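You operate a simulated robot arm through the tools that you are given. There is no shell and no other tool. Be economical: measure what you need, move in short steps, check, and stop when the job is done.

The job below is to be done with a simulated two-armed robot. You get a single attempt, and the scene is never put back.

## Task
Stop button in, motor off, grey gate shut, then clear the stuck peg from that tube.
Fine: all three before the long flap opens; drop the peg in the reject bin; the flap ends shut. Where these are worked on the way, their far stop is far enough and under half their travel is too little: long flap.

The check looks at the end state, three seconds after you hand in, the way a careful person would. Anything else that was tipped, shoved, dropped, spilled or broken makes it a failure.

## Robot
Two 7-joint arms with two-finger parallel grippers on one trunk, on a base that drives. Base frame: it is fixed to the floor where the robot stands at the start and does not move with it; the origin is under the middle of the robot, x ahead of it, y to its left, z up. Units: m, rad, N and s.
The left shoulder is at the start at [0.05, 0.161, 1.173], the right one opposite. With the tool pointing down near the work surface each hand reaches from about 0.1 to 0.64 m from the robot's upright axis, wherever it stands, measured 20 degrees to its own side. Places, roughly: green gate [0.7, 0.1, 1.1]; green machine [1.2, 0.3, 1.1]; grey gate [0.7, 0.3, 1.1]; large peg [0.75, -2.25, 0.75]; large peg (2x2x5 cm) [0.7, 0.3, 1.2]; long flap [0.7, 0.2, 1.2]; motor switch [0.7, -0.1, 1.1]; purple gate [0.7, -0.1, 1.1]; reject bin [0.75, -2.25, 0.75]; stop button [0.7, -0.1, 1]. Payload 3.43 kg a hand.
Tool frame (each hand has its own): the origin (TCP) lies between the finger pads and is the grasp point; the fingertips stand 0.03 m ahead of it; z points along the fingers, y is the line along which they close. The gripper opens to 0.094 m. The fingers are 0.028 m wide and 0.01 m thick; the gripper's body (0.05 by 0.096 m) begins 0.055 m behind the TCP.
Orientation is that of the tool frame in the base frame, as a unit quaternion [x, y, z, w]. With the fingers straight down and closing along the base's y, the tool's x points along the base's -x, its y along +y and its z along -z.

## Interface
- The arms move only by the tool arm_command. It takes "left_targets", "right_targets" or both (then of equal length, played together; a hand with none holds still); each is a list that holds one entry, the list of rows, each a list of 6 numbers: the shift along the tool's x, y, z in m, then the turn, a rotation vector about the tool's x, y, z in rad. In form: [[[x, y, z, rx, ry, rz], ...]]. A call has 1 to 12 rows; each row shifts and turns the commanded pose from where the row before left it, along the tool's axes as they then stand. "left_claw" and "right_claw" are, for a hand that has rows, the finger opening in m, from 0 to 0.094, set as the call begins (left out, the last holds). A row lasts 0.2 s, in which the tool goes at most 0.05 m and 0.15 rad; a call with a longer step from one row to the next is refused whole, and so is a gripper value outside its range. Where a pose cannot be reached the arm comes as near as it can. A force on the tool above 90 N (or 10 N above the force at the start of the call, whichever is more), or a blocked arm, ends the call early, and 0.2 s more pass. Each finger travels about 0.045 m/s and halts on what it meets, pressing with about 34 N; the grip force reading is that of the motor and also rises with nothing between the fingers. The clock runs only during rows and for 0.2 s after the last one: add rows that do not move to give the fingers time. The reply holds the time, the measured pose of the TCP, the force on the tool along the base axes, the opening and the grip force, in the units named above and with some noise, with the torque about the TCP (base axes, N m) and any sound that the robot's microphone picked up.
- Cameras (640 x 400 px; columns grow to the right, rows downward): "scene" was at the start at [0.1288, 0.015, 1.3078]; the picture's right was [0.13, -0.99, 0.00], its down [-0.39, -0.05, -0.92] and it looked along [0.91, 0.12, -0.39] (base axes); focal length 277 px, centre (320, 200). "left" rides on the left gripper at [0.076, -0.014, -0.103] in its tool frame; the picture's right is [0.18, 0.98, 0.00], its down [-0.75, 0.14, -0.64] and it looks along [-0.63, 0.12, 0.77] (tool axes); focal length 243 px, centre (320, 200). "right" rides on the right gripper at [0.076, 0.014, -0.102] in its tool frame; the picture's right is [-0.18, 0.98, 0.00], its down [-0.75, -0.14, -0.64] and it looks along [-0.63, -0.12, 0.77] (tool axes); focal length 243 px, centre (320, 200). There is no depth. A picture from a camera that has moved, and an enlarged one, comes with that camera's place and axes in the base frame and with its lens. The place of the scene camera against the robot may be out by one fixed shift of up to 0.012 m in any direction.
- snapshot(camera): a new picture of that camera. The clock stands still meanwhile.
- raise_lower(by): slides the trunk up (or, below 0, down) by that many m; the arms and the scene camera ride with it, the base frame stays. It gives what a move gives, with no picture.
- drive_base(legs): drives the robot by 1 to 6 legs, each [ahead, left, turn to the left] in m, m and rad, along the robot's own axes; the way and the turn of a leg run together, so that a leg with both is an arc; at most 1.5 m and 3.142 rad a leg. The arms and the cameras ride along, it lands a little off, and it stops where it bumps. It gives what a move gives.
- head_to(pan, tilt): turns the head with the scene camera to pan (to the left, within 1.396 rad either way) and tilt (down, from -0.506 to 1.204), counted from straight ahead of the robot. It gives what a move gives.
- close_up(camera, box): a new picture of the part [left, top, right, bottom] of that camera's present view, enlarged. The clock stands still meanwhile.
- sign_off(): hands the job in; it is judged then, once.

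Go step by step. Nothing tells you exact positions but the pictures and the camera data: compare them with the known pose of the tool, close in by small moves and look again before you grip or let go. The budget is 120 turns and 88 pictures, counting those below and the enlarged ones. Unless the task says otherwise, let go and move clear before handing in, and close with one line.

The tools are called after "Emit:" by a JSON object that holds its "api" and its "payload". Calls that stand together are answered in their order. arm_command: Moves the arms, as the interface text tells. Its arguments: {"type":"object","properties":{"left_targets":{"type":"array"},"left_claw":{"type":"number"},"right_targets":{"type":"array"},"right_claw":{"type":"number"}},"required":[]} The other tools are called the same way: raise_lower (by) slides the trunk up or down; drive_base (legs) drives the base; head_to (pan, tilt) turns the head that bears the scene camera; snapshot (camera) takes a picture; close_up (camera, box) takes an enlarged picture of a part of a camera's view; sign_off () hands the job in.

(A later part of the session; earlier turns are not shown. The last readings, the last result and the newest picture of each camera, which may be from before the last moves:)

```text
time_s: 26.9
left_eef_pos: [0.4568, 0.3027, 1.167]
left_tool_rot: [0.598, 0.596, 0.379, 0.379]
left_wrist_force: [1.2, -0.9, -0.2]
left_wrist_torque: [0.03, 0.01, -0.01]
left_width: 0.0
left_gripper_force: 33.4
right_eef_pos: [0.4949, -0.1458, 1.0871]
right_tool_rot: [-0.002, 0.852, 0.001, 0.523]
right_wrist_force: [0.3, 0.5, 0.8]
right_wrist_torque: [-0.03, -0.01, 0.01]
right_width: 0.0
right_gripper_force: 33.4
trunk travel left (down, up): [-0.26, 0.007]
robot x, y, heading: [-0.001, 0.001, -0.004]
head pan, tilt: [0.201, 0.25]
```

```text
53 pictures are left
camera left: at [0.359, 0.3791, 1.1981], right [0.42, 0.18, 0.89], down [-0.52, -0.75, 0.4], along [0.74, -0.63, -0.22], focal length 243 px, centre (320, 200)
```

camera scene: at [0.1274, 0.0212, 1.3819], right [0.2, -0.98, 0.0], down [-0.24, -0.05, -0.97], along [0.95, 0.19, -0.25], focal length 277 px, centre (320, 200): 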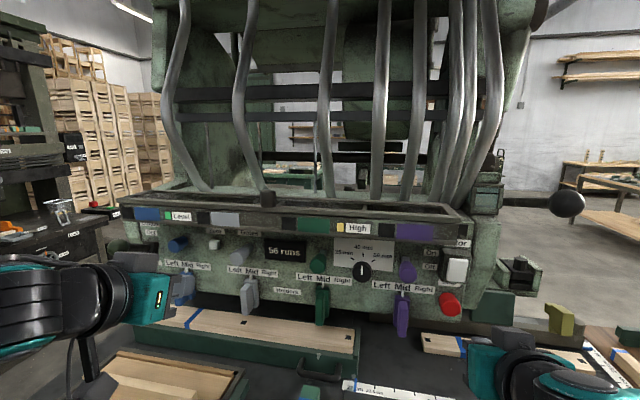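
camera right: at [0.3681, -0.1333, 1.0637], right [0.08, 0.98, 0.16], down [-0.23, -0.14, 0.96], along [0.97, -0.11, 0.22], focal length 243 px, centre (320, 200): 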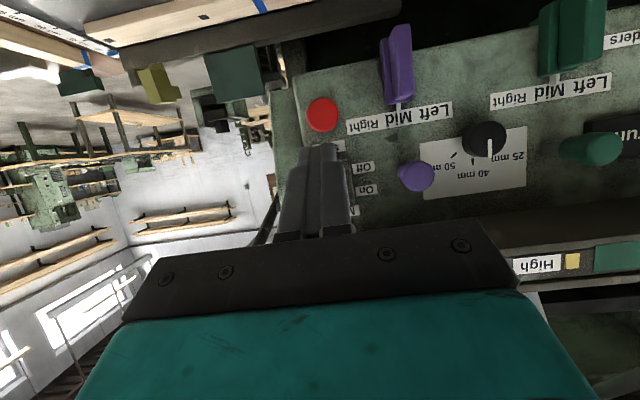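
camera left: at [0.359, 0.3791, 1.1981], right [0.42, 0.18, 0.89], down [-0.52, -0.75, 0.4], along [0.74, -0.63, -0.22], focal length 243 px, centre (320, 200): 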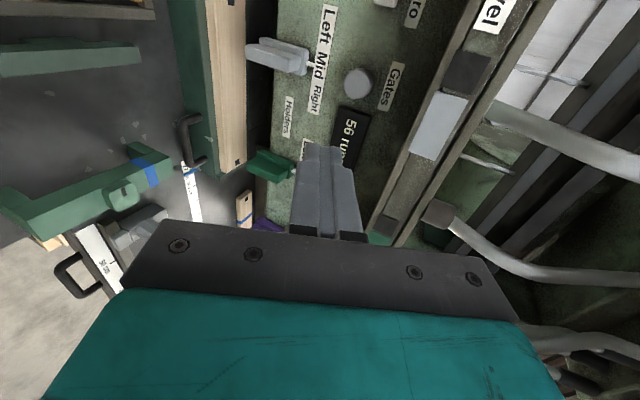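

Rolling works; I continue the second quarter turn.

Emit:
{"api": "arm_command", "payload": {"left_targets": [[[0, 0, 0, 0, 0, 0.15], [0, 0, 0, 0, 0, 0.15], [0, 0, 0, 0, 0, 0.15], [0, 0, 0, 0, 0, 0.15], [0, 0, 0, 0, 0, 0.15], [0, 0, 0, 0, 0, 0.15], [0, 0, 0, 0, 0, 0.15], [0, 0, 0, 0, 0, 0.15], [0, 0, 0, 0, 0, 0.15], [0, 0, 0, 0, 0, 0.15], [0, 0, 0, 0, 0, 0.07]]]}}

Emit:
{"api": "snapshot", "payload": {"camera": "left"}}

```text
time_s: 29.4
left_eef_pos: [0.4578, 0.3037, 1.1654]
left_tool_rot: [0.846, 0.0, 0.534, 0.001]
left_wrist_force: [0.9, -0.5, -0.2]
left_wrist_torque: [-0.02, 0.02, -0.01]
left_width: 0.0
left_gripper_force: 33.0
right_eef_pos: [0.4963, -0.1456, 1.0866]
right_tool_rot: [-0.001, 0.852, 0.0, 0.523]
right_wrist_force: [0.2, 0.4, 0.4]
right_wrist_torque: [0.01, 0.02, 0.01]
right_width: 0.0002
right_gripper_force: 33.0
trunk travel left (down, up): [-0.26, 0.007]
robot x, y, heading: [-0.0024, 0.001, 0.001]
head pan, tilt: [0.201, 0.25]
```

```text
52 pictures are left
camera left: at [0.3981, 0.3176, 1.28], right [0.08, -0.98, 0.17], down [-0.9, -0.14, -0.41], along [0.42, -0.12, -0.9], focal length 243 px, centre (320, 200)
```

left: 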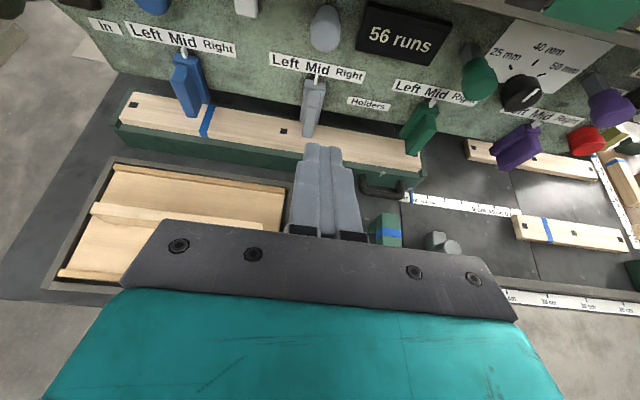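

Camera is on top now. I raise the hand to look down at the flap and the trough.

Emit:
{"api": "arm_command", "payload": {"left_targets": [[[0.044, 0, -0.01, 0, 0, 0], [0.044, 0, -0.01, 0, 0, 0], [0.044, 0, -0.005, 0, 0, 0], [0.043, 0, -0.003, 0, 0, 0], [0, 0, 0, 0, 0, 0]]]}}

Emit:
{"api": "snapshot", "payload": {"camera": "left"}}

```text
time_s: 30.6
left_eef_pos: [0.5058, 0.3063, 1.3357]
left_tool_rot: [0.845, 0.001, 0.535, 0.001]
left_wrist_force: [-0.3, -0.1, -0.1]
left_wrist_torque: [-0.02, 0.02, 0.01]
left_width: 0.0
left_gripper_force: 33.0
right_eef_pos: [0.4942, -0.1456, 1.0879]
right_tool_rot: [-0.003, 0.852, 0.001, 0.523]
right_wrist_force: [-0.5, 0.8, -0.1]
right_wrist_torque: [0.0, -0.01, -0.03]
right_width: 0.0001
right_gripper_force: 32.9
trunk travel left (down, up): [-0.26, 0.007]
robot x, y, heading: [-0.0011, -0.0004, -0.002]
head pan, tilt: [0.201, 0.25]
```

```text
51 pictures are left
camera left: at [0.4466, 0.3204, 1.4491], right [0.08, -0.98, 0.17], down [-0.9, -0.14, -0.41], along [0.42, -0.12, -0.9], focal length 243 px, centre (320, 200)
```

left: 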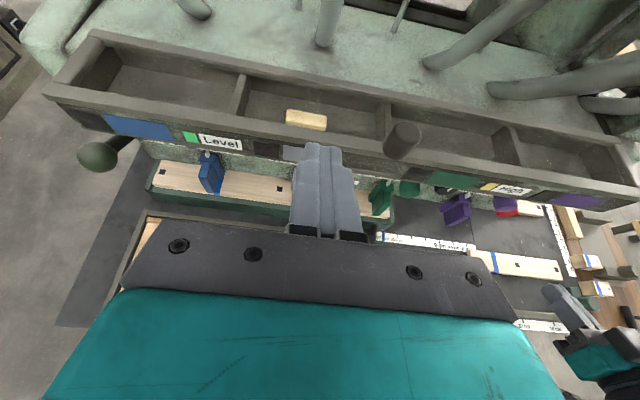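

The peg lies in the grey compartment of the trough. I zoom in to see the flap's frame and hinge.

Emit:
{"api": "close_up", "payload": {"camera": "left", "box": [200, 60, 460, 220]}}

Emit:
{"api": "close_up", "payload": {"camera": "left", "box": [20, 10, 240, 150]}}

```text
2.46 times, centred on (330, 140) of left
camera zoom: at [0.4466, 0.3204, 1.4491], right [0.08, -0.98, 0.17], down [-0.9, -0.14, -0.41], along [0.42, -0.12, -0.9], focal length 597 px, centre (295, 348)
```

zoom: 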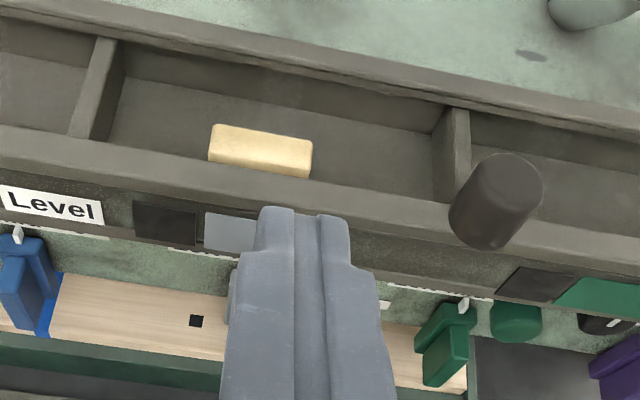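

```text
2.86 times, centred on (130, 80) of left
camera zoom: at [0.4466, 0.3204, 1.4491], right [0.08, -0.98, 0.17], down [-0.9, -0.14, -0.41], along [0.42, -0.12, -0.9], focal length 693 px, centre (863, 543)
```

zoom: 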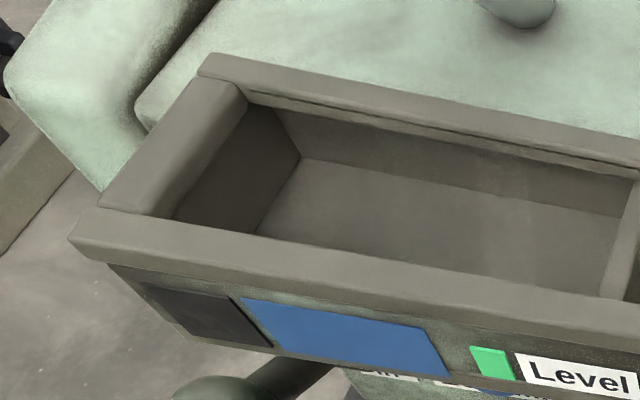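

The handle post stands on the flap's front rail near (0.62, 0.217, 1.25); the hinge should be at the back rail (x≈0.72). I level the left hand, open the claw and come in front of the handle.

Emit:
{"api": "arm_command", "payload": {"left_targets": [[[0, 0.03, 0, 0, 0.15, 0], [0, 0.03, 0, 0, 0.15, 0], [0, 0.03, 0, 0, 0.13, 0], [-0.04, 0, 0, 0, 0, 0], [-0.034, 0, 0, 0, 0, 0], [0, 0, 0, 0, 0, 0]]], "left_claw": 0.06}}

Emit:
{"api": "snapshot", "payload": {"camera": "left"}}

Emit:
{"api": "close_up", "payload": {"camera": "scene", "box": [200, 150, 340, 250]}}

```text
time_s: 31.9
left_eef_pos: [0.5054, 0.2147, 1.2631]
left_tool_rot: [0.711, 0.001, 0.703, 0.001]
left_wrist_force: [-0.5, 0.5, -0.7]
left_wrist_torque: [-0.01, -0.03, 0.03]
left_width: 0.0601
left_gripper_force: 0.1
right_eef_pos: [0.4949, -0.1454, 1.0867]
right_tool_rot: [-0.001, 0.852, 0.0, 0.524]
right_wrist_force: [0.3, -0.7, -1.4]
right_wrist_torque: [-0.02, 0.02, -0.01]
right_width: 0.0003
right_gripper_force: 32.9
trunk travel left (down, up): [-0.26, 0.007]
robot x, y, heading: [0.0004, -0.0032, -0.003]
head pan, tilt: [0.201, 0.25]
```

```text
48 pictures are left
camera left: at [0.4053, 0.2273, 1.3407], right [0.0, -0.98, 0.19], down [-0.65, -0.14, -0.75], along [0.76, -0.12, -0.64], focal length 243 px, centre (320, 200)
```

left: 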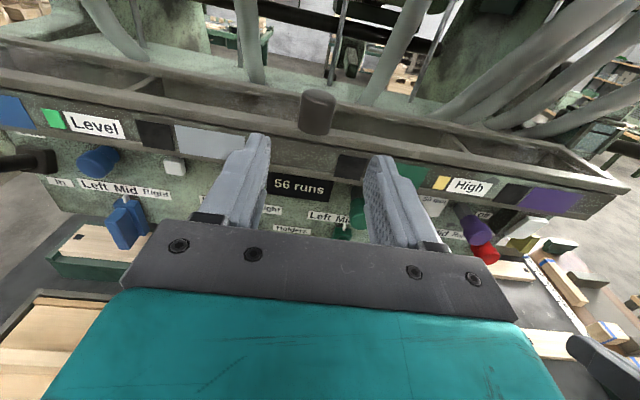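

```text
4.00 times, centred on (270, 200) of scene
camera zoom: at [0.1272, 0.0214, 1.3819], right [0.2, -0.98, 0.0], down [-0.24, -0.05, -0.97], along [0.95, 0.19, -0.25], focal length 1109 px, centre (520, 200)
```

zoom: 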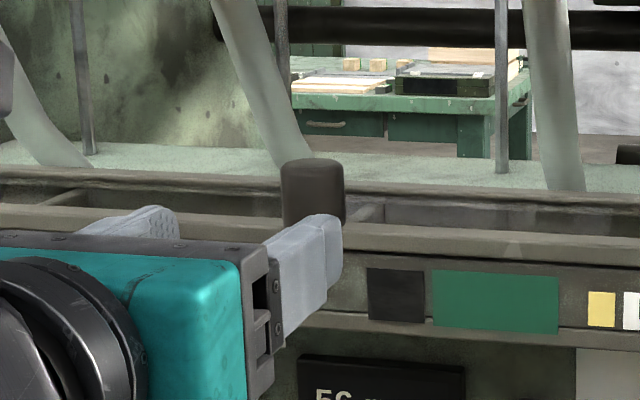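

The hand is level and lined up with the handle at y≈0.216. I move forward in part and check again.

Emit:
{"api": "arm_command", "payload": {"left_targets": [[[0, 0, 0.04, 0, 0, 0], [0, 0, 0.03, 0, 0, 0], [0, 0, 0, 0, 0, 0]]]}}

Emit:
{"api": "snapshot", "payload": {"camera": "left"}}

Emit:
{"api": "close_up", "payload": {"camera": "scene", "box": [200, 150, 340, 250]}}

```text
time_s: 32.8
left_eef_pos: [0.5762, 0.2131, 1.2606]
left_tool_rot: [0.711, 0.001, 0.703, 0.001]
left_wrist_force: [-1.4, 0.5, 0.4]
left_wrist_torque: [0.0, 0.0, 0.03]
left_width: 0.06
left_gripper_force: 0.0
right_eef_pos: [0.4953, -0.1451, 1.0862]
right_tool_rot: [-0.003, 0.852, 0.002, 0.523]
right_wrist_force: [-0.4, 0.2, -0.6]
right_wrist_torque: [0.0, 0.01, 0.0]
right_width: 0.0
right_gripper_force: 33.0
trunk travel left (down, up): [-0.26, 0.007]
robot x, y, heading: [0.0005, 0.0025, 0.001]
head pan, tilt: [0.201, 0.25]
```

```text
46 pictures are left
camera left: at [0.4755, 0.2275, 1.3386], right [0.0, -0.98, 0.19], down [-0.65, -0.14, -0.75], along [0.76, -0.12, -0.64], focal length 243 px, centre (320, 200)
```

left: 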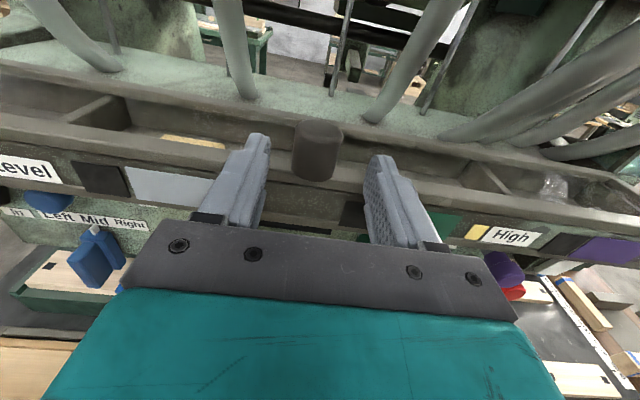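

```text
4.00 times, centred on (270, 200) of scene
camera zoom: at [0.1272, 0.0213, 1.3819], right [0.2, -0.98, 0.0], down [-0.24, -0.05, -0.97], along [0.95, 0.19, -0.25], focal length 1109 px, centre (520, 200)
```

zoom: 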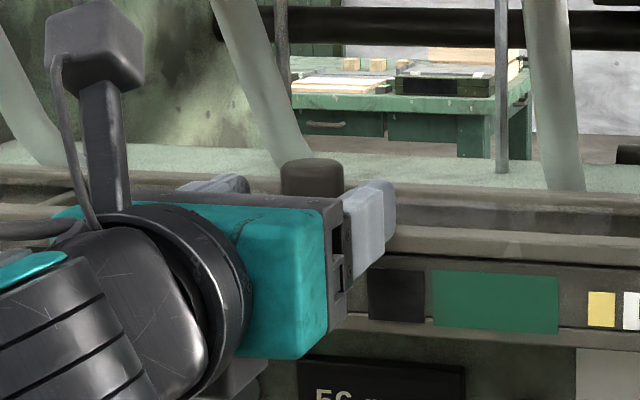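

The handle centre works out at x≈0.608, z≈1.262. I advance the last 3 cm and grip.

Emit:
{"api": "arm_command", "payload": {"left_targets": [[[0, 0, 0.015, 0, 0, 0], [0, 0, 0.015, 0, 0, 0], [0, 0, 0, 0, 0, 0]]]}}

Emit:
{"api": "arm_command", "payload": {"left_targets": [[[0, 0, 0, 0, 0, 0], [0, 0, 0, 0, 0, 0], [0, 0, 0, 0, 0, 0], [0, 0, 0, 0, 0, 0], [0, 0, 0, 0, 0, 0]]], "left_claw": 0.0}}

Emit:
{"api": "snapshot", "payload": {"camera": "left"}}

```text
time_s: 33.4
left_eef_pos: [0.5822, 0.2131, 1.2934]
left_tool_rot: [0.685, 0.0, 0.729, 0.002]
left_wrist_force: [-52.2, 4.7, 24.1]
left_wrist_torque: [-0.01, -0.07, 1.28]
left_width: 0.0607
left_gripper_force: 1.0
right_eef_pos: [0.486, -0.1449, 1.0917]
right_tool_rot: [-0.004, 0.85, 0.002, 0.527]
right_wrist_force: [0.3, -0.5, -0.6]
right_wrist_torque: [0.01, 0.0, 0.03]
right_width: 0.0
right_gripper_force: 32.7
trunk travel left (down, up): [-0.26, 0.007]
robot x, y, heading: [-0.0008, 0.0006, 0.004]
head pan, tilt: [0.201, 0.25]
stopped in row 3 (left hand): the force on the tool passed its limit at 91 N (the readings are from after the stop); the commanded pose is now the measured one
```

```text
time_s: 34.6
left_eef_pos: [0.5817, 0.2167, 1.2899]
left_tool_rot: [0.688, 0.001, 0.726, 0.003]
left_wrist_force: [-66.6, 18.9, 22.2]
left_wrist_torque: [0.52, 0.31, 0.82]
left_width: 0.0222
left_gripper_force: 44.7
right_eef_pos: [0.4836, -0.1437, 1.0932]
right_tool_rot: [-0.003, 0.849, 0.0, 0.529]
right_wrist_force: [0.2, 0.4, 0.0]
right_wrist_torque: [0.02, 0.03, 0.0]
right_width: 0.0001
right_gripper_force: 33.4
trunk travel left (down, up): [-0.26, 0.007]
robot x, y, heading: [-0.0002, 0.0003, 0.002]
head pan, tilt: [0.201, 0.25]
```

```text
44 pictures are left
camera left: at [0.4763, 0.2307, 1.3609], right [-0.01, -0.98, 0.19], down [-0.6, -0.14, -0.79], along [0.8, -0.12, -0.59], focal length 243 px, centre (320, 200)
```

left: 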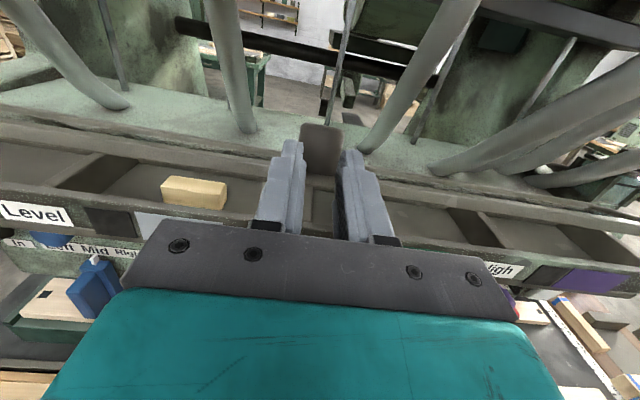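

Something pushed back and the hand rose a bit. I look from the scene camera before going on.

Emit:
{"api": "close_up", "payload": {"camera": "scene", "box": [190, 130, 350, 240]}}

Emit:
{"api": "close_up", "payload": {"camera": "left", "box": [220, 90, 420, 220]}}

```text
3.64 times, centred on (270, 185) of scene
camera zoom: at [0.1114, 0.0244, 1.3835], right [0.2, -0.98, 0.0], down [-0.23, -0.05, -0.97], along [0.95, 0.19, -0.23], focal length 1008 px, centre (502, 254)
```

zoom: 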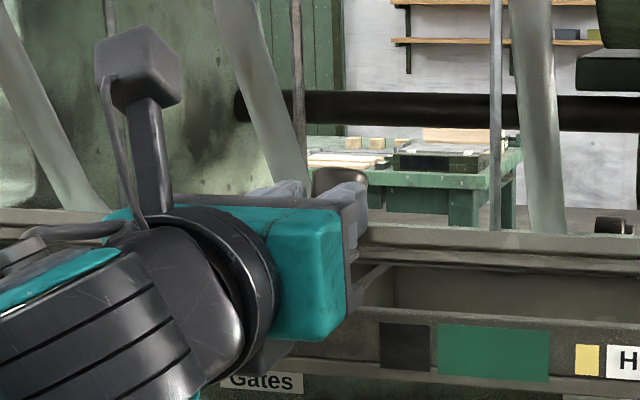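

```text
3.08 times, centred on (320, 155) of left
camera zoom: at [0.4763, 0.2307, 1.3609], right [-0.01, -0.98, 0.19], down [-0.6, -0.14, -0.79], along [0.8, -0.12, -0.59], focal length 746 px, centre (320, 338)
```

zoom: 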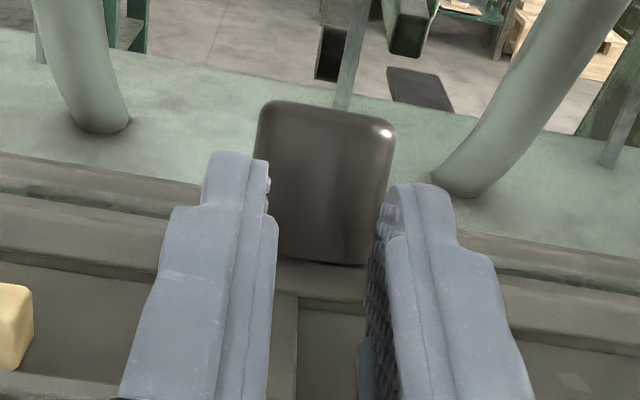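

The flap has partly swung up from the push. I ease the hand back a little to release the load and see whether it stays.

Emit:
{"api": "arm_command", "payload": {"left_targets": [[[0, 0, -0.01, 0, 0, 0], [0, 0, -0.01, 0, 0, 0], [0, 0, -0.01, 0, 0, 0], [0, 0, 0, 0, 0, 0]]]}}

Emit:
{"api": "snapshot", "payload": {"camera": "left"}}

Emit:
{"api": "snapshot", "payload": {"camera": "scene"}}

```text
time_s: 35.6
left_eef_pos: [0.5684, 0.2123, 1.2706]
left_tool_rot: [0.701, 0.0, 0.713, 0.002]
left_wrist_force: [-0.2, -1.1, 0.1]
left_wrist_torque: [0.01, 0.03, 0.0]
left_width: 0.0002
left_gripper_force: 32.9
right_eef_pos: [0.494, -0.1448, 1.0863]
right_tool_rot: [-0.003, 0.852, 0.001, 0.523]
right_wrist_force: [-1.1, -0.6, -0.2]
right_wrist_torque: [-0.01, 0.03, 0.01]
right_width: 0.0001
right_gripper_force: 32.8
trunk travel left (down, up): [-0.26, 0.007]
robot x, y, heading: [-0.0049, 0.0001, -0.002]
head pan, tilt: [0.201, 0.25]
```

```text
41 pictures are left
camera left: at [0.4655, 0.2264, 1.3464], right [-0.01, -0.98, 0.19], down [-0.63, -0.14, -0.76], along [0.78, -0.12, -0.62], focal length 243 px, centre (320, 200)
```

left: 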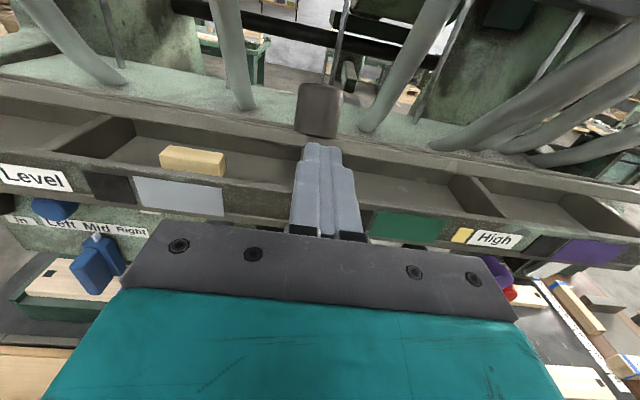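

```text
40 pictures are left
camera scene: at [0.1261, 0.0217, 1.3818], right [0.2, -0.98, 0.0], down [-0.24, -0.05, -0.97], along [0.95, 0.19, -0.25], focal length 277 px, centre (320, 200)
```

scene: 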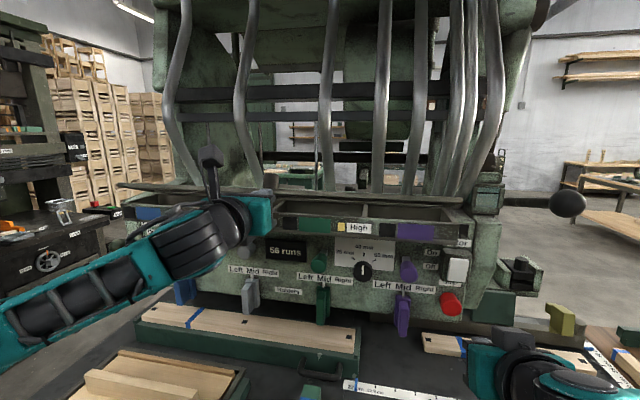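

Emit:
{"api": "close_up", "payload": {"camera": "scene", "box": [240, 160, 480, 260]}}

Emit:
{"api": "close_up", "payload": {"camera": "left", "box": [0, 60, 340, 260]}}

```text
2.67 times, centred on (360, 210) of scene
camera zoom: at [0.1261, 0.0217, 1.3818], right [0.2, -0.98, 0.0], down [-0.24, -0.05, -0.97], along [0.95, 0.19, -0.25], focal length 740 px, centre (213, 173)
```

zoom: 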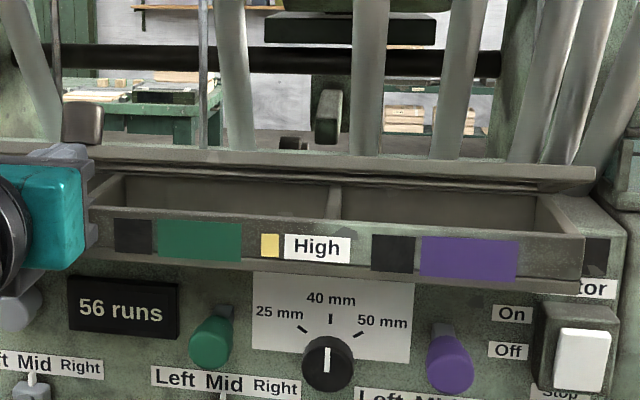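

```text
1.88 times, centred on (170, 160) of left
camera zoom: at [0.4655, 0.2264, 1.3464], right [-0.01, -0.98, 0.19], down [-0.63, -0.14, -0.76], along [0.78, -0.12, -0.62], focal length 457 px, centre (602, 275)
```

zoom: 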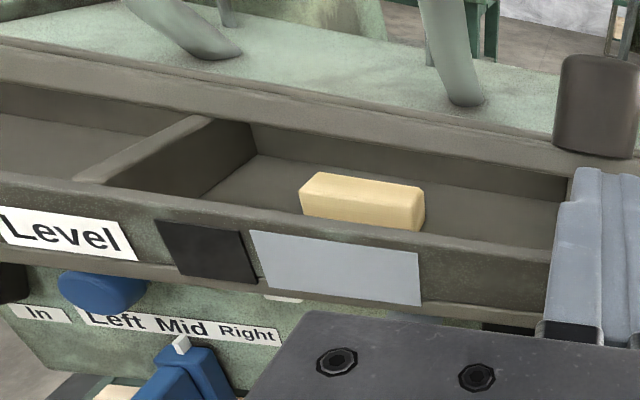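

The flap is up about 20° and stays where put. I go below its overhanging front rail with the closed fingers and swing it further up.

Emit:
{"api": "arm_command", "payload": {"left_targets": [[[0, 0, -0.025, 0, 0, 0], [-0.042, 0, 0, 0, 0, 0], [0, 0, 0.022, 0, 0, 0], [0, 0, 0.021, 0, 0, 0], [0.012, 0, 0, 0, 0, 0], [0.012, 0, 0.003, 0, 0, 0], [0.012, 0, 0.005, 0, 0, 0], [0.012, 0, 0.006, 0, 0, 0], [0, 0, 0, 0, 0, 0]]]}}

Emit:
{"api": "snapshot", "payload": {"camera": "left"}}

Emit:
{"api": "close_up", "payload": {"camera": "scene", "box": [240, 130, 480, 260]}}

```text
time_s: 36.9
left_eef_pos: [0.578, 0.2122, 1.2328]
left_tool_rot: [0.714, -0.002, 0.7, 0.003]
left_wrist_force: [-31.8, 8.6, -5.8]
left_wrist_torque: [-0.31, 0.07, 0.35]
left_width: 0.0002
left_gripper_force: 33.2
right_eef_pos: [0.4878, -0.1412, 1.0903]
right_tool_rot: [-0.005, 0.852, 0.003, 0.524]
right_wrist_force: [-0.3, -0.6, 0.8]
right_wrist_torque: [0.01, 0.01, -0.01]
right_width: 0.0
right_gripper_force: 32.8
trunk travel left (down, up): [-0.26, 0.007]
robot x, y, heading: [-0.0004, 0.0004, 0.008]
head pan, tilt: [0.201, 0.25]
stopped in row 6 (left hand): the force on the tool passed its limit at 96 N (the readings are from after the stop); the commanded pose is now the measured one
```

```text
37 pictures are left
camera left: at [0.478, 0.2276, 1.3118], right [0.0, -0.98, 0.19], down [-0.66, -0.14, -0.74], along [0.75, -0.12, -0.65], focal length 243 px, centre (320, 200)
```

left: 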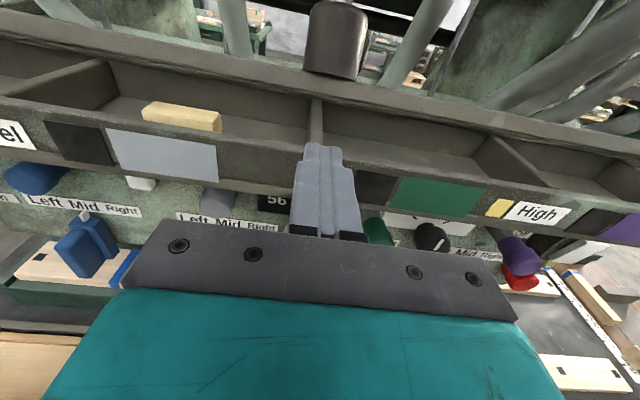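

```text
2.67 times, centred on (360, 195) of scene
camera zoom: at [0.1188, 0.0237, 1.3829], right [0.2, -0.98, 0.0], down [-0.24, -0.05, -0.97], along [0.95, 0.2, -0.24], focal length 740 px, centre (213, 213)
```

zoom: 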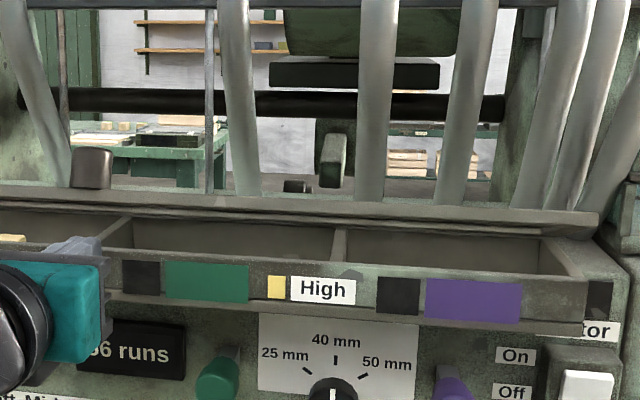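

I touched the trough's front wall, whose top is at about z 1.24, so there is too little gap below the rail. I back off and take the handle itself, tilting the hand parallel to the raised flap.

Emit:
{"api": "arm_command", "payload": {"left_targets": [[[0, 0, -0.03, 0, 0, 0], [0.04, 0, -0.025, 0, 0, 0], [0.04, 0, 0, 0, -0.15, 0], [0, 0, 0, 0, -0.15, 0], [0, 0, 0, 0, 0, 0]]], "left_claw": 0.065}}

Emit:
{"api": "snapshot", "payload": {"camera": "left"}}

Emit:
{"api": "close_up", "payload": {"camera": "scene", "box": [180, 130, 340, 230]}}

```text
time_s: 38.1
left_eef_pos: [0.5298, 0.2098, 1.3113]
left_tool_rot: [0.812, -0.004, 0.584, 0.004]
left_wrist_force: [0.2, 0.2, -0.3]
left_wrist_torque: [-0.02, -0.01, -0.03]
left_width: 0.0652
left_gripper_force: 0.0
right_eef_pos: [0.4922, -0.1443, 1.087]
right_tool_rot: [-0.004, 0.852, 0.002, 0.523]
right_wrist_force: [-0.8, 0.0, -0.7]
right_wrist_torque: [0.01, 0.02, 0.01]
right_width: 0.0
right_gripper_force: 32.9
trunk travel left (down, up): [-0.26, 0.007]
robot x, y, heading: [-0.004, 0.0001, 0.005]
head pan, tilt: [0.201, 0.25]
```

```text
35 pictures are left
camera left: at [0.4578, 0.2243, 1.4175], right [0.05, -0.98, 0.18], down [-0.85, -0.13, -0.51], along [0.53, -0.12, -0.84], focal length 243 px, centre (320, 200)
```

left: 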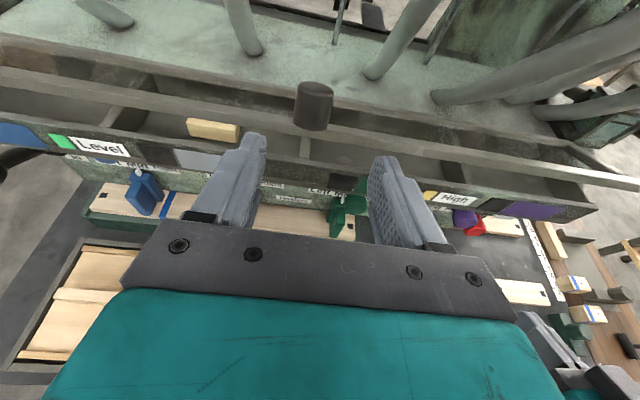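

```text
4.00 times, centred on (260, 180) of scene
camera zoom: at [0.1245, 0.0222, 1.3819], right [0.2, -0.98, 0.0], down [-0.24, -0.05, -0.97], along [0.95, 0.2, -0.25], focal length 1109 px, centre (560, 280)
```

zoom: 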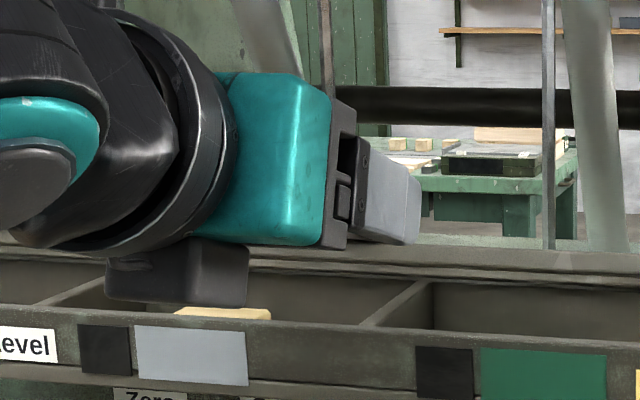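

The handle centre is at (0.623, 0.215, 1.293), the flap about 18° up around a hinge near (0.715, 1.23). The hand is parallel to the flap, so I move in over the handle and pinch it.

Emit:
{"api": "arm_command", "payload": {"left_targets": [[[0.018, -0.004, 0, 0, 0, 0], [0, 0, 0.03, 0, 0, 0], [0, 0, 0.03, 0, 0, 0], [0, 0, 0.016, 0, 0, 0], [0, 0, 0.013, 0, 0, 0], [0, 0, 0, 0, 0, 0]]]}}

Emit:
{"api": "snapshot", "payload": {"camera": "left"}}

```text
time_s: 39.5
left_eef_pos: [0.6221, 0.2147, 1.3019]
left_tool_rot: [0.811, -0.003, 0.585, 0.002]
left_wrist_force: [-0.1, -1.0, -0.8]
left_wrist_torque: [0.02, -0.01, -0.01]
left_width: 0.065
left_gripper_force: 0.0
right_eef_pos: [0.4933, -0.1442, 1.0869]
right_tool_rot: [-0.005, 0.852, 0.003, 0.523]
right_wrist_force: [-0.4, 0.5, -0.2]
right_wrist_torque: [0.0, 0.01, -0.01]
right_width: 0.0
right_gripper_force: 32.7
trunk travel left (down, up): [-0.26, 0.007]
robot x, y, heading: [-0.0002, 0.0035, 0.002]
head pan, tilt: [0.201, 0.25]
```

```text
33 pictures are left
camera left: at [0.5495, 0.2284, 1.4072], right [0.05, -0.98, 0.18], down [-0.85, -0.14, -0.51], along [0.53, -0.12, -0.84], focal length 243 px, centre (320, 200)
```

left: 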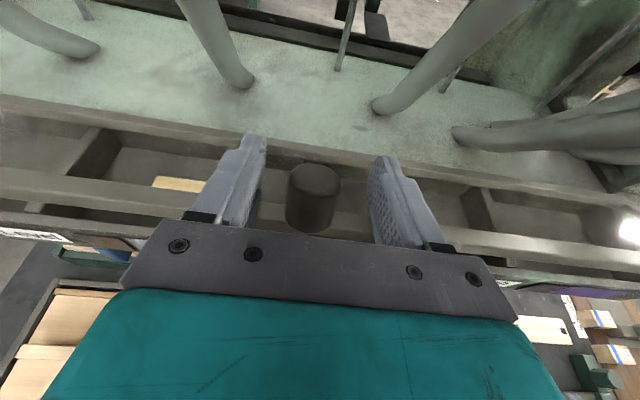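

The handle sits between the fingers. I close on it, then swing along the hinge arc by about 40°.

Emit:
{"api": "arm_command", "payload": {"left_targets": [[[0, 0, 0, 0, 0, 0], [0, 0, 0, 0, 0, 0], [0, 0, 0, 0, 0, 0], [0, 0, 0, 0, 0, 0], [0, 0, 0, 0, 0, 0]]], "left_claw": 0.0}}

Emit:
{"api": "arm_command", "payload": {"left_targets": [[[0.013, 0, 0.0054, 0, -0.12, 0], [0.013, 0, 0.0054, 0, -0.12, 0], [0.013, 0, 0.0054, 0, -0.12, 0], [0.013, 0, 0.0054, 0, -0.12, 0], [0.013, 0, 0.0054, 0, -0.12, 0], [0.013, 0, 0.0054, 0, -0.12, 0]]]}}

Emit:
{"api": "snapshot", "payload": {"camera": "left"}}

Emit:
{"api": "snapshot", "payload": {"camera": "scene"}}

```text
time_s: 40.7
left_eef_pos: [0.6218, 0.2168, 1.3008]
left_tool_rot: [0.811, -0.001, 0.585, 0.002]
left_wrist_force: [-0.5, 6.9, -0.3]
left_wrist_torque: [0.17, -0.14, 0.12]
left_width: 0.0313
left_gripper_force: 45.2
right_eef_pos: [0.493, -0.1439, 1.087]
right_tool_rot: [-0.005, 0.852, 0.002, 0.523]
right_wrist_force: [0.2, 0.5, 0.1]
right_wrist_torque: [0.0, 0.0, 0.01]
right_width: 0.0001
right_gripper_force: 33.0
trunk travel left (down, up): [-0.26, 0.007]
robot x, y, heading: [-0.0059, -0.0019, 0.008]
head pan, tilt: [0.201, 0.25]
```

```text
time_s: 42.1
left_eef_pos: [0.6755, 0.2167, 1.3434]
left_tool_rot: [0.963, -0.005, 0.27, 0.001]
left_wrist_force: [7.5, 9.2, 18.0]
left_wrist_torque: [0.32, -1.25, -0.02]
left_width: 0.029
left_gripper_force: 44.8
left hand out of reach, approached as far as the arm can: row 6
right_eef_pos: [0.4918, -0.1451, 1.0875]
right_tool_rot: [-0.003, 0.852, 0.001, 0.523]
right_wrist_force: [-0.3, 0.3, -1.6]
right_wrist_torque: [0.01, -0.01, -0.01]
right_width: 0.0001
right_gripper_force: 33.2
trunk travel left (down, up): [-0.26, 0.007]
robot x, y, heading: [-0.0021, -0.0009, 0.0]
head pan, tilt: [0.201, 0.25]
```

```text
32 pictures are left
camera left: at [0.6882, 0.2295, 1.4713], right [0.15, -0.98, 0.09], down [-0.98, -0.13, 0.16], along [-0.14, -0.12, -0.98], focal length 243 px, centre (320, 200)
```

left: 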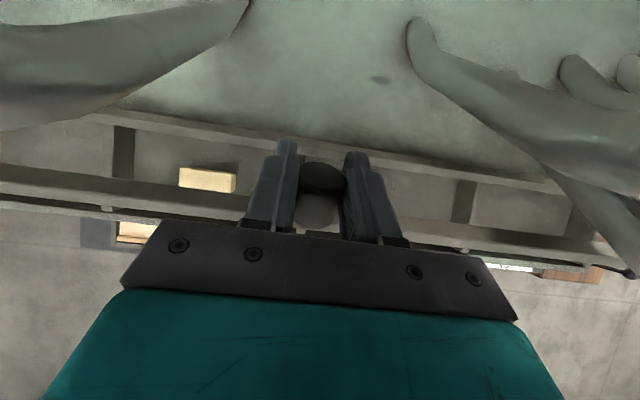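

```text
31 pictures are left
camera scene: at [0.1234, 0.0216, 1.3826], right [0.2, -0.98, 0.0], down [-0.24, -0.05, -0.97], along [0.95, 0.19, -0.25], focal length 277 px, centre (320, 200)
```

scene: 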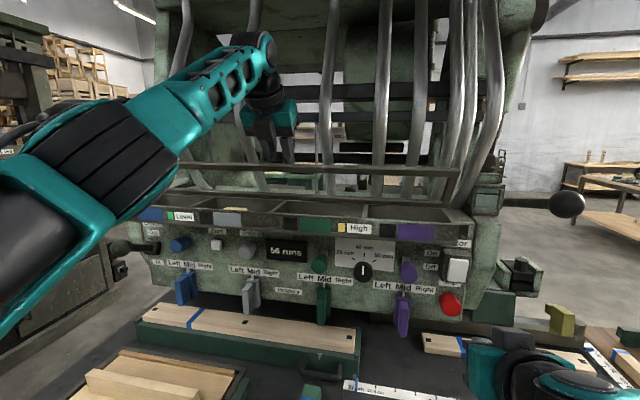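

The flap is about 55° up. I keep the pinch and carry on along the arc by shifting the hand forward.

Emit:
{"api": "arm_command", "payload": {"left_targets": [[[0.0117, 0, 0.0048, 0, 0, 0], [0.0117, 0, 0.0048, 0, 0, 0], [0.0107, 0, 0.006, 0, 0, 0], [0.0105, 0, 0.0065, 0, 0, 0], [0.0091, 0, 0.0085, 0, 0, 0], [0.0091, 0, 0.0085, 0, 0, 0], [0.0091, 0, 0.0085, 0, 0, 0]]]}}

Emit:
{"api": "snapshot", "payload": {"camera": "scene"}}

```text
time_s: 43.7
left_eef_pos: [0.6718, 0.2161, 1.3418]
left_tool_rot: [0.963, -0.002, 0.268, 0.001]
left_wrist_force: [-2.8, 15.7, 31.2]
left_wrist_torque: [0.27, -0.82, -0.17]
left_width: 0.0288
left_gripper_force: 44.7
left hand out of reach, approached as far as the arm can: row 1, 2, 3, 4, 5, 6, 7
right_eef_pos: [0.4888, -0.1419, 1.0882]
right_tool_rot: [-0.004, 0.852, 0.001, 0.524]
right_wrist_force: [0.0, 0.8, -0.2]
right_wrist_torque: [-0.04, 0.01, 0.02]
right_width: 0.0
right_gripper_force: 32.9
trunk travel left (down, up): [-0.26, 0.007]
robot x, y, heading: [-0.0044, -0.0013, 0.004]
head pan, tilt: [0.201, 0.25]
```

```text
30 pictures are left
camera scene: at [0.12, 0.024, 1.3825], right [0.2, -0.98, 0.0], down [-0.24, -0.05, -0.97], along [0.95, 0.2, -0.24], focal length 277 px, centre (320, 200)
```

scene: 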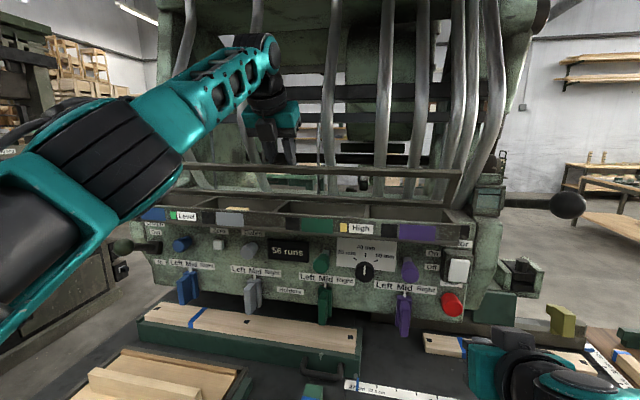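

The arm is at full stretch in this pose. I let go, back out, level the hand and push the flap on from its front side instead.

Emit:
{"api": "arm_command", "payload": {"left_targets": [[[0, 0, 0, 0, 0, 0], [0, 0, 0, 0, 0, 0], [0, 0, 0, 0, 0, 0], [0, 0, -0.03, 0, 0, 0], [0, 0, -0.03, 0, 0, 0], [-0.03, 0, -0.03, 0, 0, 0], [-0.04, 0, -0.02, 0, 0, 0], [0, 0, 0, 0, 0, 0]]], "left_claw": 0.06}}

Emit:
{"api": "snapshot", "payload": {"camera": "left"}}

```text
time_s: 45.5
left_eef_pos: [0.5638, 0.2106, 1.3953]
left_tool_rot: [0.965, -0.003, 0.261, 0.001]
left_wrist_force: [-0.2, -0.5, 0.0]
left_wrist_torque: [0.03, 0.03, 0.0]
left_width: 0.0599
left_gripper_force: 0.0
right_eef_pos: [0.4935, -0.1445, 1.086]
right_tool_rot: [-0.004, 0.853, 0.002, 0.522]
right_wrist_force: [0.5, -1.5, 0.1]
right_wrist_torque: [0.0, -0.02, 0.05]
right_width: 0.0
right_gripper_force: 33.0
trunk travel left (down, up): [-0.26, 0.007]
robot x, y, heading: [-0.0032, -0.002, 0.003]
head pan, tilt: [0.201, 0.25]
```

```text
29 pictures are left
camera left: at [0.5794, 0.2246, 1.5223], right [0.15, -0.98, 0.09], down [-0.98, -0.13, 0.18], along [-0.16, -0.12, -0.98], focal length 243 px, centre (320, 200)
```

left: 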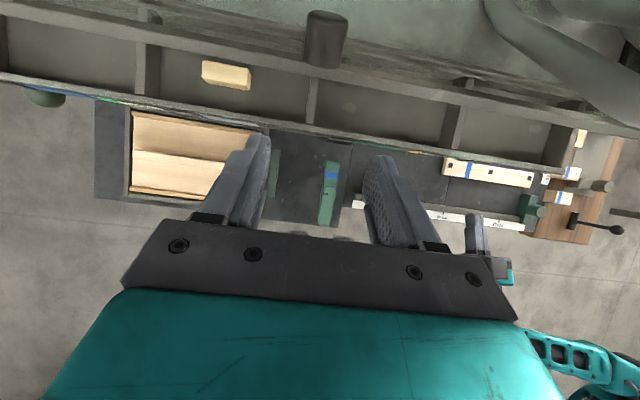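

The flap holds where it is. I level the hand, close the claw and lower it to z≈1.30 in front of the flap.

Emit:
{"api": "arm_command", "payload": {"left_targets": [[[0, 0, 0, 0, 0.15, 0], [0, 0, 0, 0, 0.15, 0], [0, 0, 0, 0, 0.15, 0], [0, 0, 0, 0, 0.15, 0], [0, 0, 0, 0, 0.15, 0], [0, 0, 0, 0, 0.15, 0], [0, 0, 0, 0, 0.14, 0], [-0.045, 0, 0, 0, 0, 0], [-0.047, 0, 0, 0, 0, 0], [0, 0, 0, 0, 0, 0]]], "left_claw": 0.0}}

Emit:
{"api": "snapshot", "payload": {"camera": "left"}}

```text
time_s: 47.7
left_eef_pos: [0.5605, 0.2127, 1.3031]
left_tool_rot: [0.708, -0.003, 0.707, 0.003]
left_wrist_force: [-0.5, -0.2, 0.5]
left_wrist_torque: [-0.02, 0.01, 0.01]
left_width: 0.0002
left_gripper_force: 33.1
right_eef_pos: [0.4926, -0.1435, 1.0867]
right_tool_rot: [-0.004, 0.853, 0.002, 0.523]
right_wrist_force: [-0.4, -0.8, -0.5]
right_wrist_torque: [0.0, 0.01, -0.02]
right_width: 0.0
right_gripper_force: 33.2
trunk travel left (down, up): [-0.26, 0.007]
robot x, y, heading: [0.0001, 0.0005, 0.007]
head pan, tilt: [0.201, 0.25]
```

```text
28 pictures are left
camera left: at [0.4587, 0.2275, 1.38], right [-0.01, -0.98, 0.19], down [-0.64, -0.14, -0.75], along [0.76, -0.13, -0.63], focal length 243 px, centre (320, 200)
```

left: 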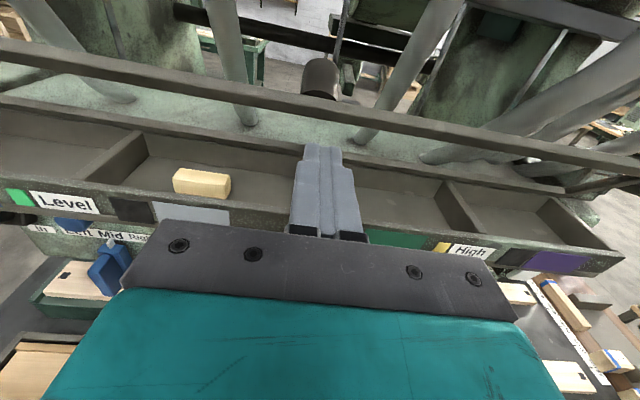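

The open flap's front rail is at about (0.655, z 1.318). I push it onward toward its far stop in small steps.

Emit:
{"api": "arm_command", "payload": {"left_targets": [[[0.014, 0, 0.03, 0, 0, 0], [0, 0, 0.02, 0, 0, 0], [0.002, 0, 0.012, 0, 0, 0], [0.002, 0, 0.012, 0, 0, 0], [0.002, 0, 0.012, 0, 0, 0], [0.002, 0, 0.012, 0, 0, 0], [0, 0, 0.012, 0, 0, 0], [0, 0, 0.012, 0, 0, 0], [0, 0, 0.012, 0, 0, 0], [0, 0, 0.012, 0, 0, 0], [0, 0, 0.01, 0, 0, 0], [0, 0, 0, 0, 0, 0]]]}}

Emit:
{"api": "snapshot", "payload": {"camera": "left"}}

```text
time_s: 49.9
left_eef_pos: [0.684, 0.2122, 1.3245]
left_tool_rot: [0.71, -0.004, 0.704, 0.005]
left_wrist_force: [-102.5, 9.7, -9.3]
left_wrist_torque: [-0.26, 0.2, 0.39]
left_width: 0.0
left_gripper_force: 33.4
right_eef_pos: [0.4808, -0.1402, 1.0921]
right_tool_rot: [-0.008, 0.849, 0.004, 0.529]
right_wrist_force: [0.2, -1.1, -0.3]
right_wrist_torque: [0.0, 0.0, 0.0]
right_width: 0.0
right_gripper_force: 33.1
trunk travel left (down, up): [-0.26, 0.007]
robot x, y, heading: [-0.0089, 0.0022, 0.015]
head pan, tilt: [0.201, 0.25]
stopped in row 10 (left hand): the force on the tool passed its limit at 166 N (the readings are from after the stop); the commanded pose is now the measured one
```

```text
27 pictures are left
camera left: at [0.5829, 0.2272, 1.4021], right [-0.01, -0.98, 0.19], down [-0.65, -0.14, -0.75], along [0.76, -0.13, -0.64], focal length 243 px, centre (320, 200)
```

left: 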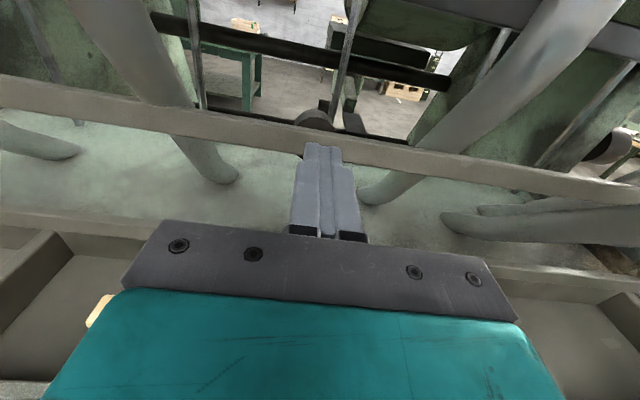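

The flap is at its far stop (vertical). I back off, move over toward the peg at about (0.658, 0.314, 1.215) and tilt the hand down 60° with the claw open.

Emit:
{"api": "arm_command", "payload": {"left_targets": [[[0, 0, -0.04, 0, 0, 0], [0, -0.03, -0.04, 0, 0, 0], [0, -0.035, -0.02, 0, 0, 0], [0, -0.035, 0, 0, -0.15, 0], [0, 0, 0, 0, -0.15, 0], [0, 0, 0, 0, -0.15, 0], [0, 0, 0, 0, -0.15, 0], [0, 0, 0, 0, -0.15, 0], [0, 0, 0, 0, -0.15, 0], [0, 0, 0, 0, -0.15, 0], [0, 0, 0, 0, 0, 0]]], "left_claw": 0.08}}

Emit:
{"api": "snapshot", "payload": {"camera": "left"}}

Emit:
{"api": "snapshot", "payload": {"camera": "scene"}}

```text
time_s: 52.3
left_eef_pos: [0.5998, 0.3113, 1.3157]
left_tool_rot: [0.969, -0.006, 0.245, 0.002]
left_wrist_force: [-0.6, 0.0, -0.3]
left_wrist_torque: [-0.01, -0.01, 0.02]
left_width: 0.0798
left_gripper_force: 0.1
right_eef_pos: [0.4912, -0.1422, 1.0873]
right_tool_rot: [-0.006, 0.852, 0.003, 0.523]
right_wrist_force: [-0.7, -0.4, 0.9]
right_wrist_torque: [-0.03, 0.0, 0.02]
right_width: 0.0003
right_gripper_force: 32.6
trunk travel left (down, up): [-0.26, 0.007]
robot x, y, heading: [-0.0056, -0.0039, 0.005]
head pan, tilt: [0.201, 0.25]
```

```text
26 pictures are left
camera left: at [0.6192, 0.3249, 1.4437], right [0.15, -0.98, 0.09], down [-0.97, -0.13, 0.21], along [-0.19, -0.12, -0.97], focal length 243 px, centre (320, 200)
```

left: 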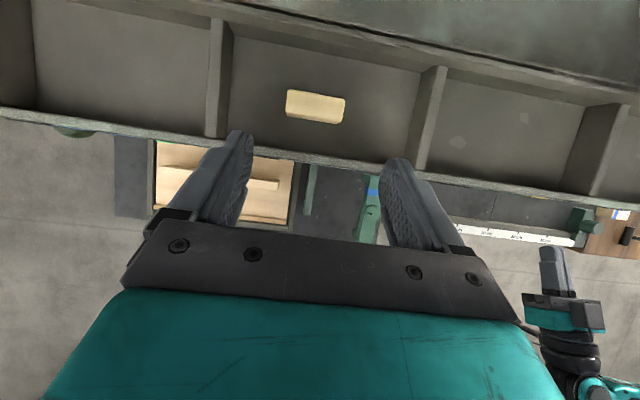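

```text
25 pictures are left
camera scene: at [0.1226, 0.0229, 1.3819], right [0.21, -0.98, 0.0], down [-0.24, -0.05, -0.97], along [0.95, 0.2, -0.25], focal length 277 px, centre (320, 200)
```

scene: 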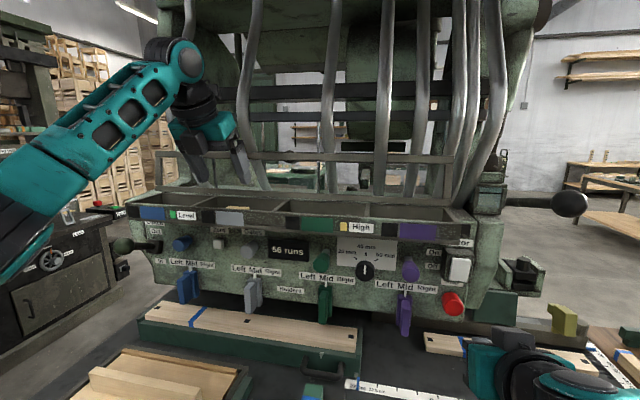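

The peg is at (0.657, 0.315), lined up with the hand. I move forward over the trough, then straight down around the peg.

Emit:
{"api": "arm_command", "payload": {"left_targets": [[[0.0387, -0.0034, 0.0209, 0, 0, 0], [-0.0117, 0, 0.0217, 0, 0, 0], [-0.0117, 0, 0.0217, 0, 0, 0], [0, 0, 0, 0, 0, 0]]]}}

Emit:
{"api": "snapshot", "payload": {"camera": "left"}}

```text
time_s: 53.3
left_eef_pos: [0.6429, 0.3141, 1.2677]
left_tool_rot: [0.969, -0.005, 0.247, 0.001]
left_wrist_force: [-0.5, 0.6, 0.3]
left_wrist_torque: [0.02, 0.01, -0.01]
left_width: 0.08
left_gripper_force: 0.2
right_eef_pos: [0.4904, -0.1421, 1.0869]
right_tool_rot: [-0.005, 0.852, 0.003, 0.524]
right_wrist_force: [0.0, 0.3, -0.1]
right_wrist_torque: [0.01, -0.03, 0.01]
right_width: 0.0
right_gripper_force: 33.2
trunk travel left (down, up): [-0.26, 0.007]
robot x, y, heading: [-0.0067, 0.0022, 0.004]
head pan, tilt: [0.201, 0.25]
```

```text
24 pictures are left
camera left: at [0.6622, 0.3278, 1.3953], right [0.15, -0.98, 0.09], down [-0.97, -0.13, 0.2], along [-0.19, -0.12, -0.98], focal length 243 px, centre (320, 200)
```

left: 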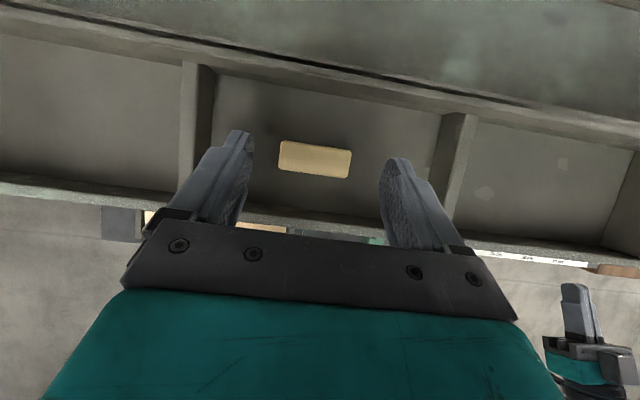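

Two views agree: the peg's top is at z≈1.224. I lower the last 2.5 cm and grip.

Emit:
{"api": "arm_command", "payload": {"left_targets": [[[-0.0062, 0, 0.0115, 0, 0, 0], [-0.0061, 0, 0.0114, 0, 0, 0], [0, 0, 0, 0, 0, 0]]]}}

Emit:
{"api": "arm_command", "payload": {"left_targets": [[[0, 0, 0, 0, 0, 0], [0, 0, 0, 0, 0, 0], [0, 0, 0, 0, 0, 0], [0, 0, 0, 0, 0, 0], [0, 0, 0, 0, 0, 0]]], "left_claw": 0.03}}

Emit:
{"api": "snapshot", "payload": {"camera": "left"}}

```text
time_s: 54.1
left_eef_pos: [0.6434, 0.314, 1.2417]
left_tool_rot: [0.969, -0.005, 0.247, 0.001]
left_wrist_force: [0.9, 0.4, 0.2]
left_wrist_torque: [0.0, -0.01, 0.02]
left_width: 0.0801
left_gripper_force: 0.0
right_eef_pos: [0.4918, -0.1431, 1.0869]
right_tool_rot: [-0.006, 0.852, 0.003, 0.523]
right_wrist_force: [0.1, -0.9, -0.1]
right_wrist_torque: [-0.01, 0.03, 0.01]
right_width: 0.0001
right_gripper_force: 34.1
trunk travel left (down, up): [-0.26, 0.007]
robot x, y, heading: [-0.0006, -0.0029, 0.005]
head pan, tilt: [0.201, 0.25]
```

```text
time_s: 55.3
left_eef_pos: [0.6434, 0.3137, 1.2417]
left_tool_rot: [0.969, -0.005, 0.246, 0.002]
left_wrist_force: [0.0, 0.0, 0.2]
left_wrist_torque: [0.01, -0.01, -0.07]
left_width: 0.0482
left_gripper_force: 34.1
right_eef_pos: [0.4917, -0.1417, 1.0873]
right_tool_rot: [-0.006, 0.853, 0.003, 0.523]
right_wrist_force: [0.1, -0.5, -0.4]
right_wrist_torque: [0.01, -0.01, 0.0]
right_width: 0.0
right_gripper_force: 32.9
trunk travel left (down, up): [-0.26, 0.007]
robot x, y, heading: [-0.0027, -0.0053, 0.007]
head pan, tilt: [0.201, 0.25]
```

```text
23 pictures are left
camera left: at [0.663, 0.3272, 1.3686], right [0.15, -0.98, 0.09], down [-0.97, -0.13, 0.2], along [-0.19, -0.12, -0.97], focal length 243 px, centre (320, 200)
```

left: 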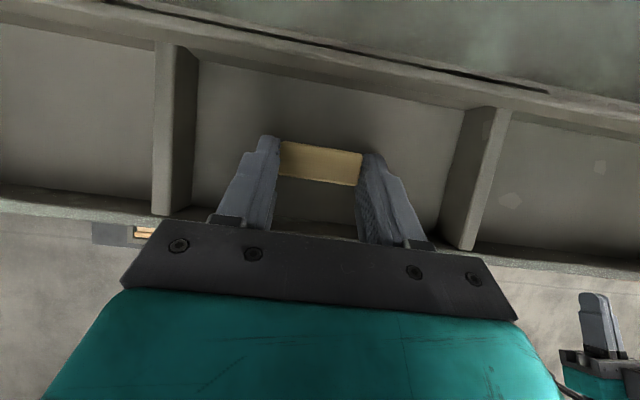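

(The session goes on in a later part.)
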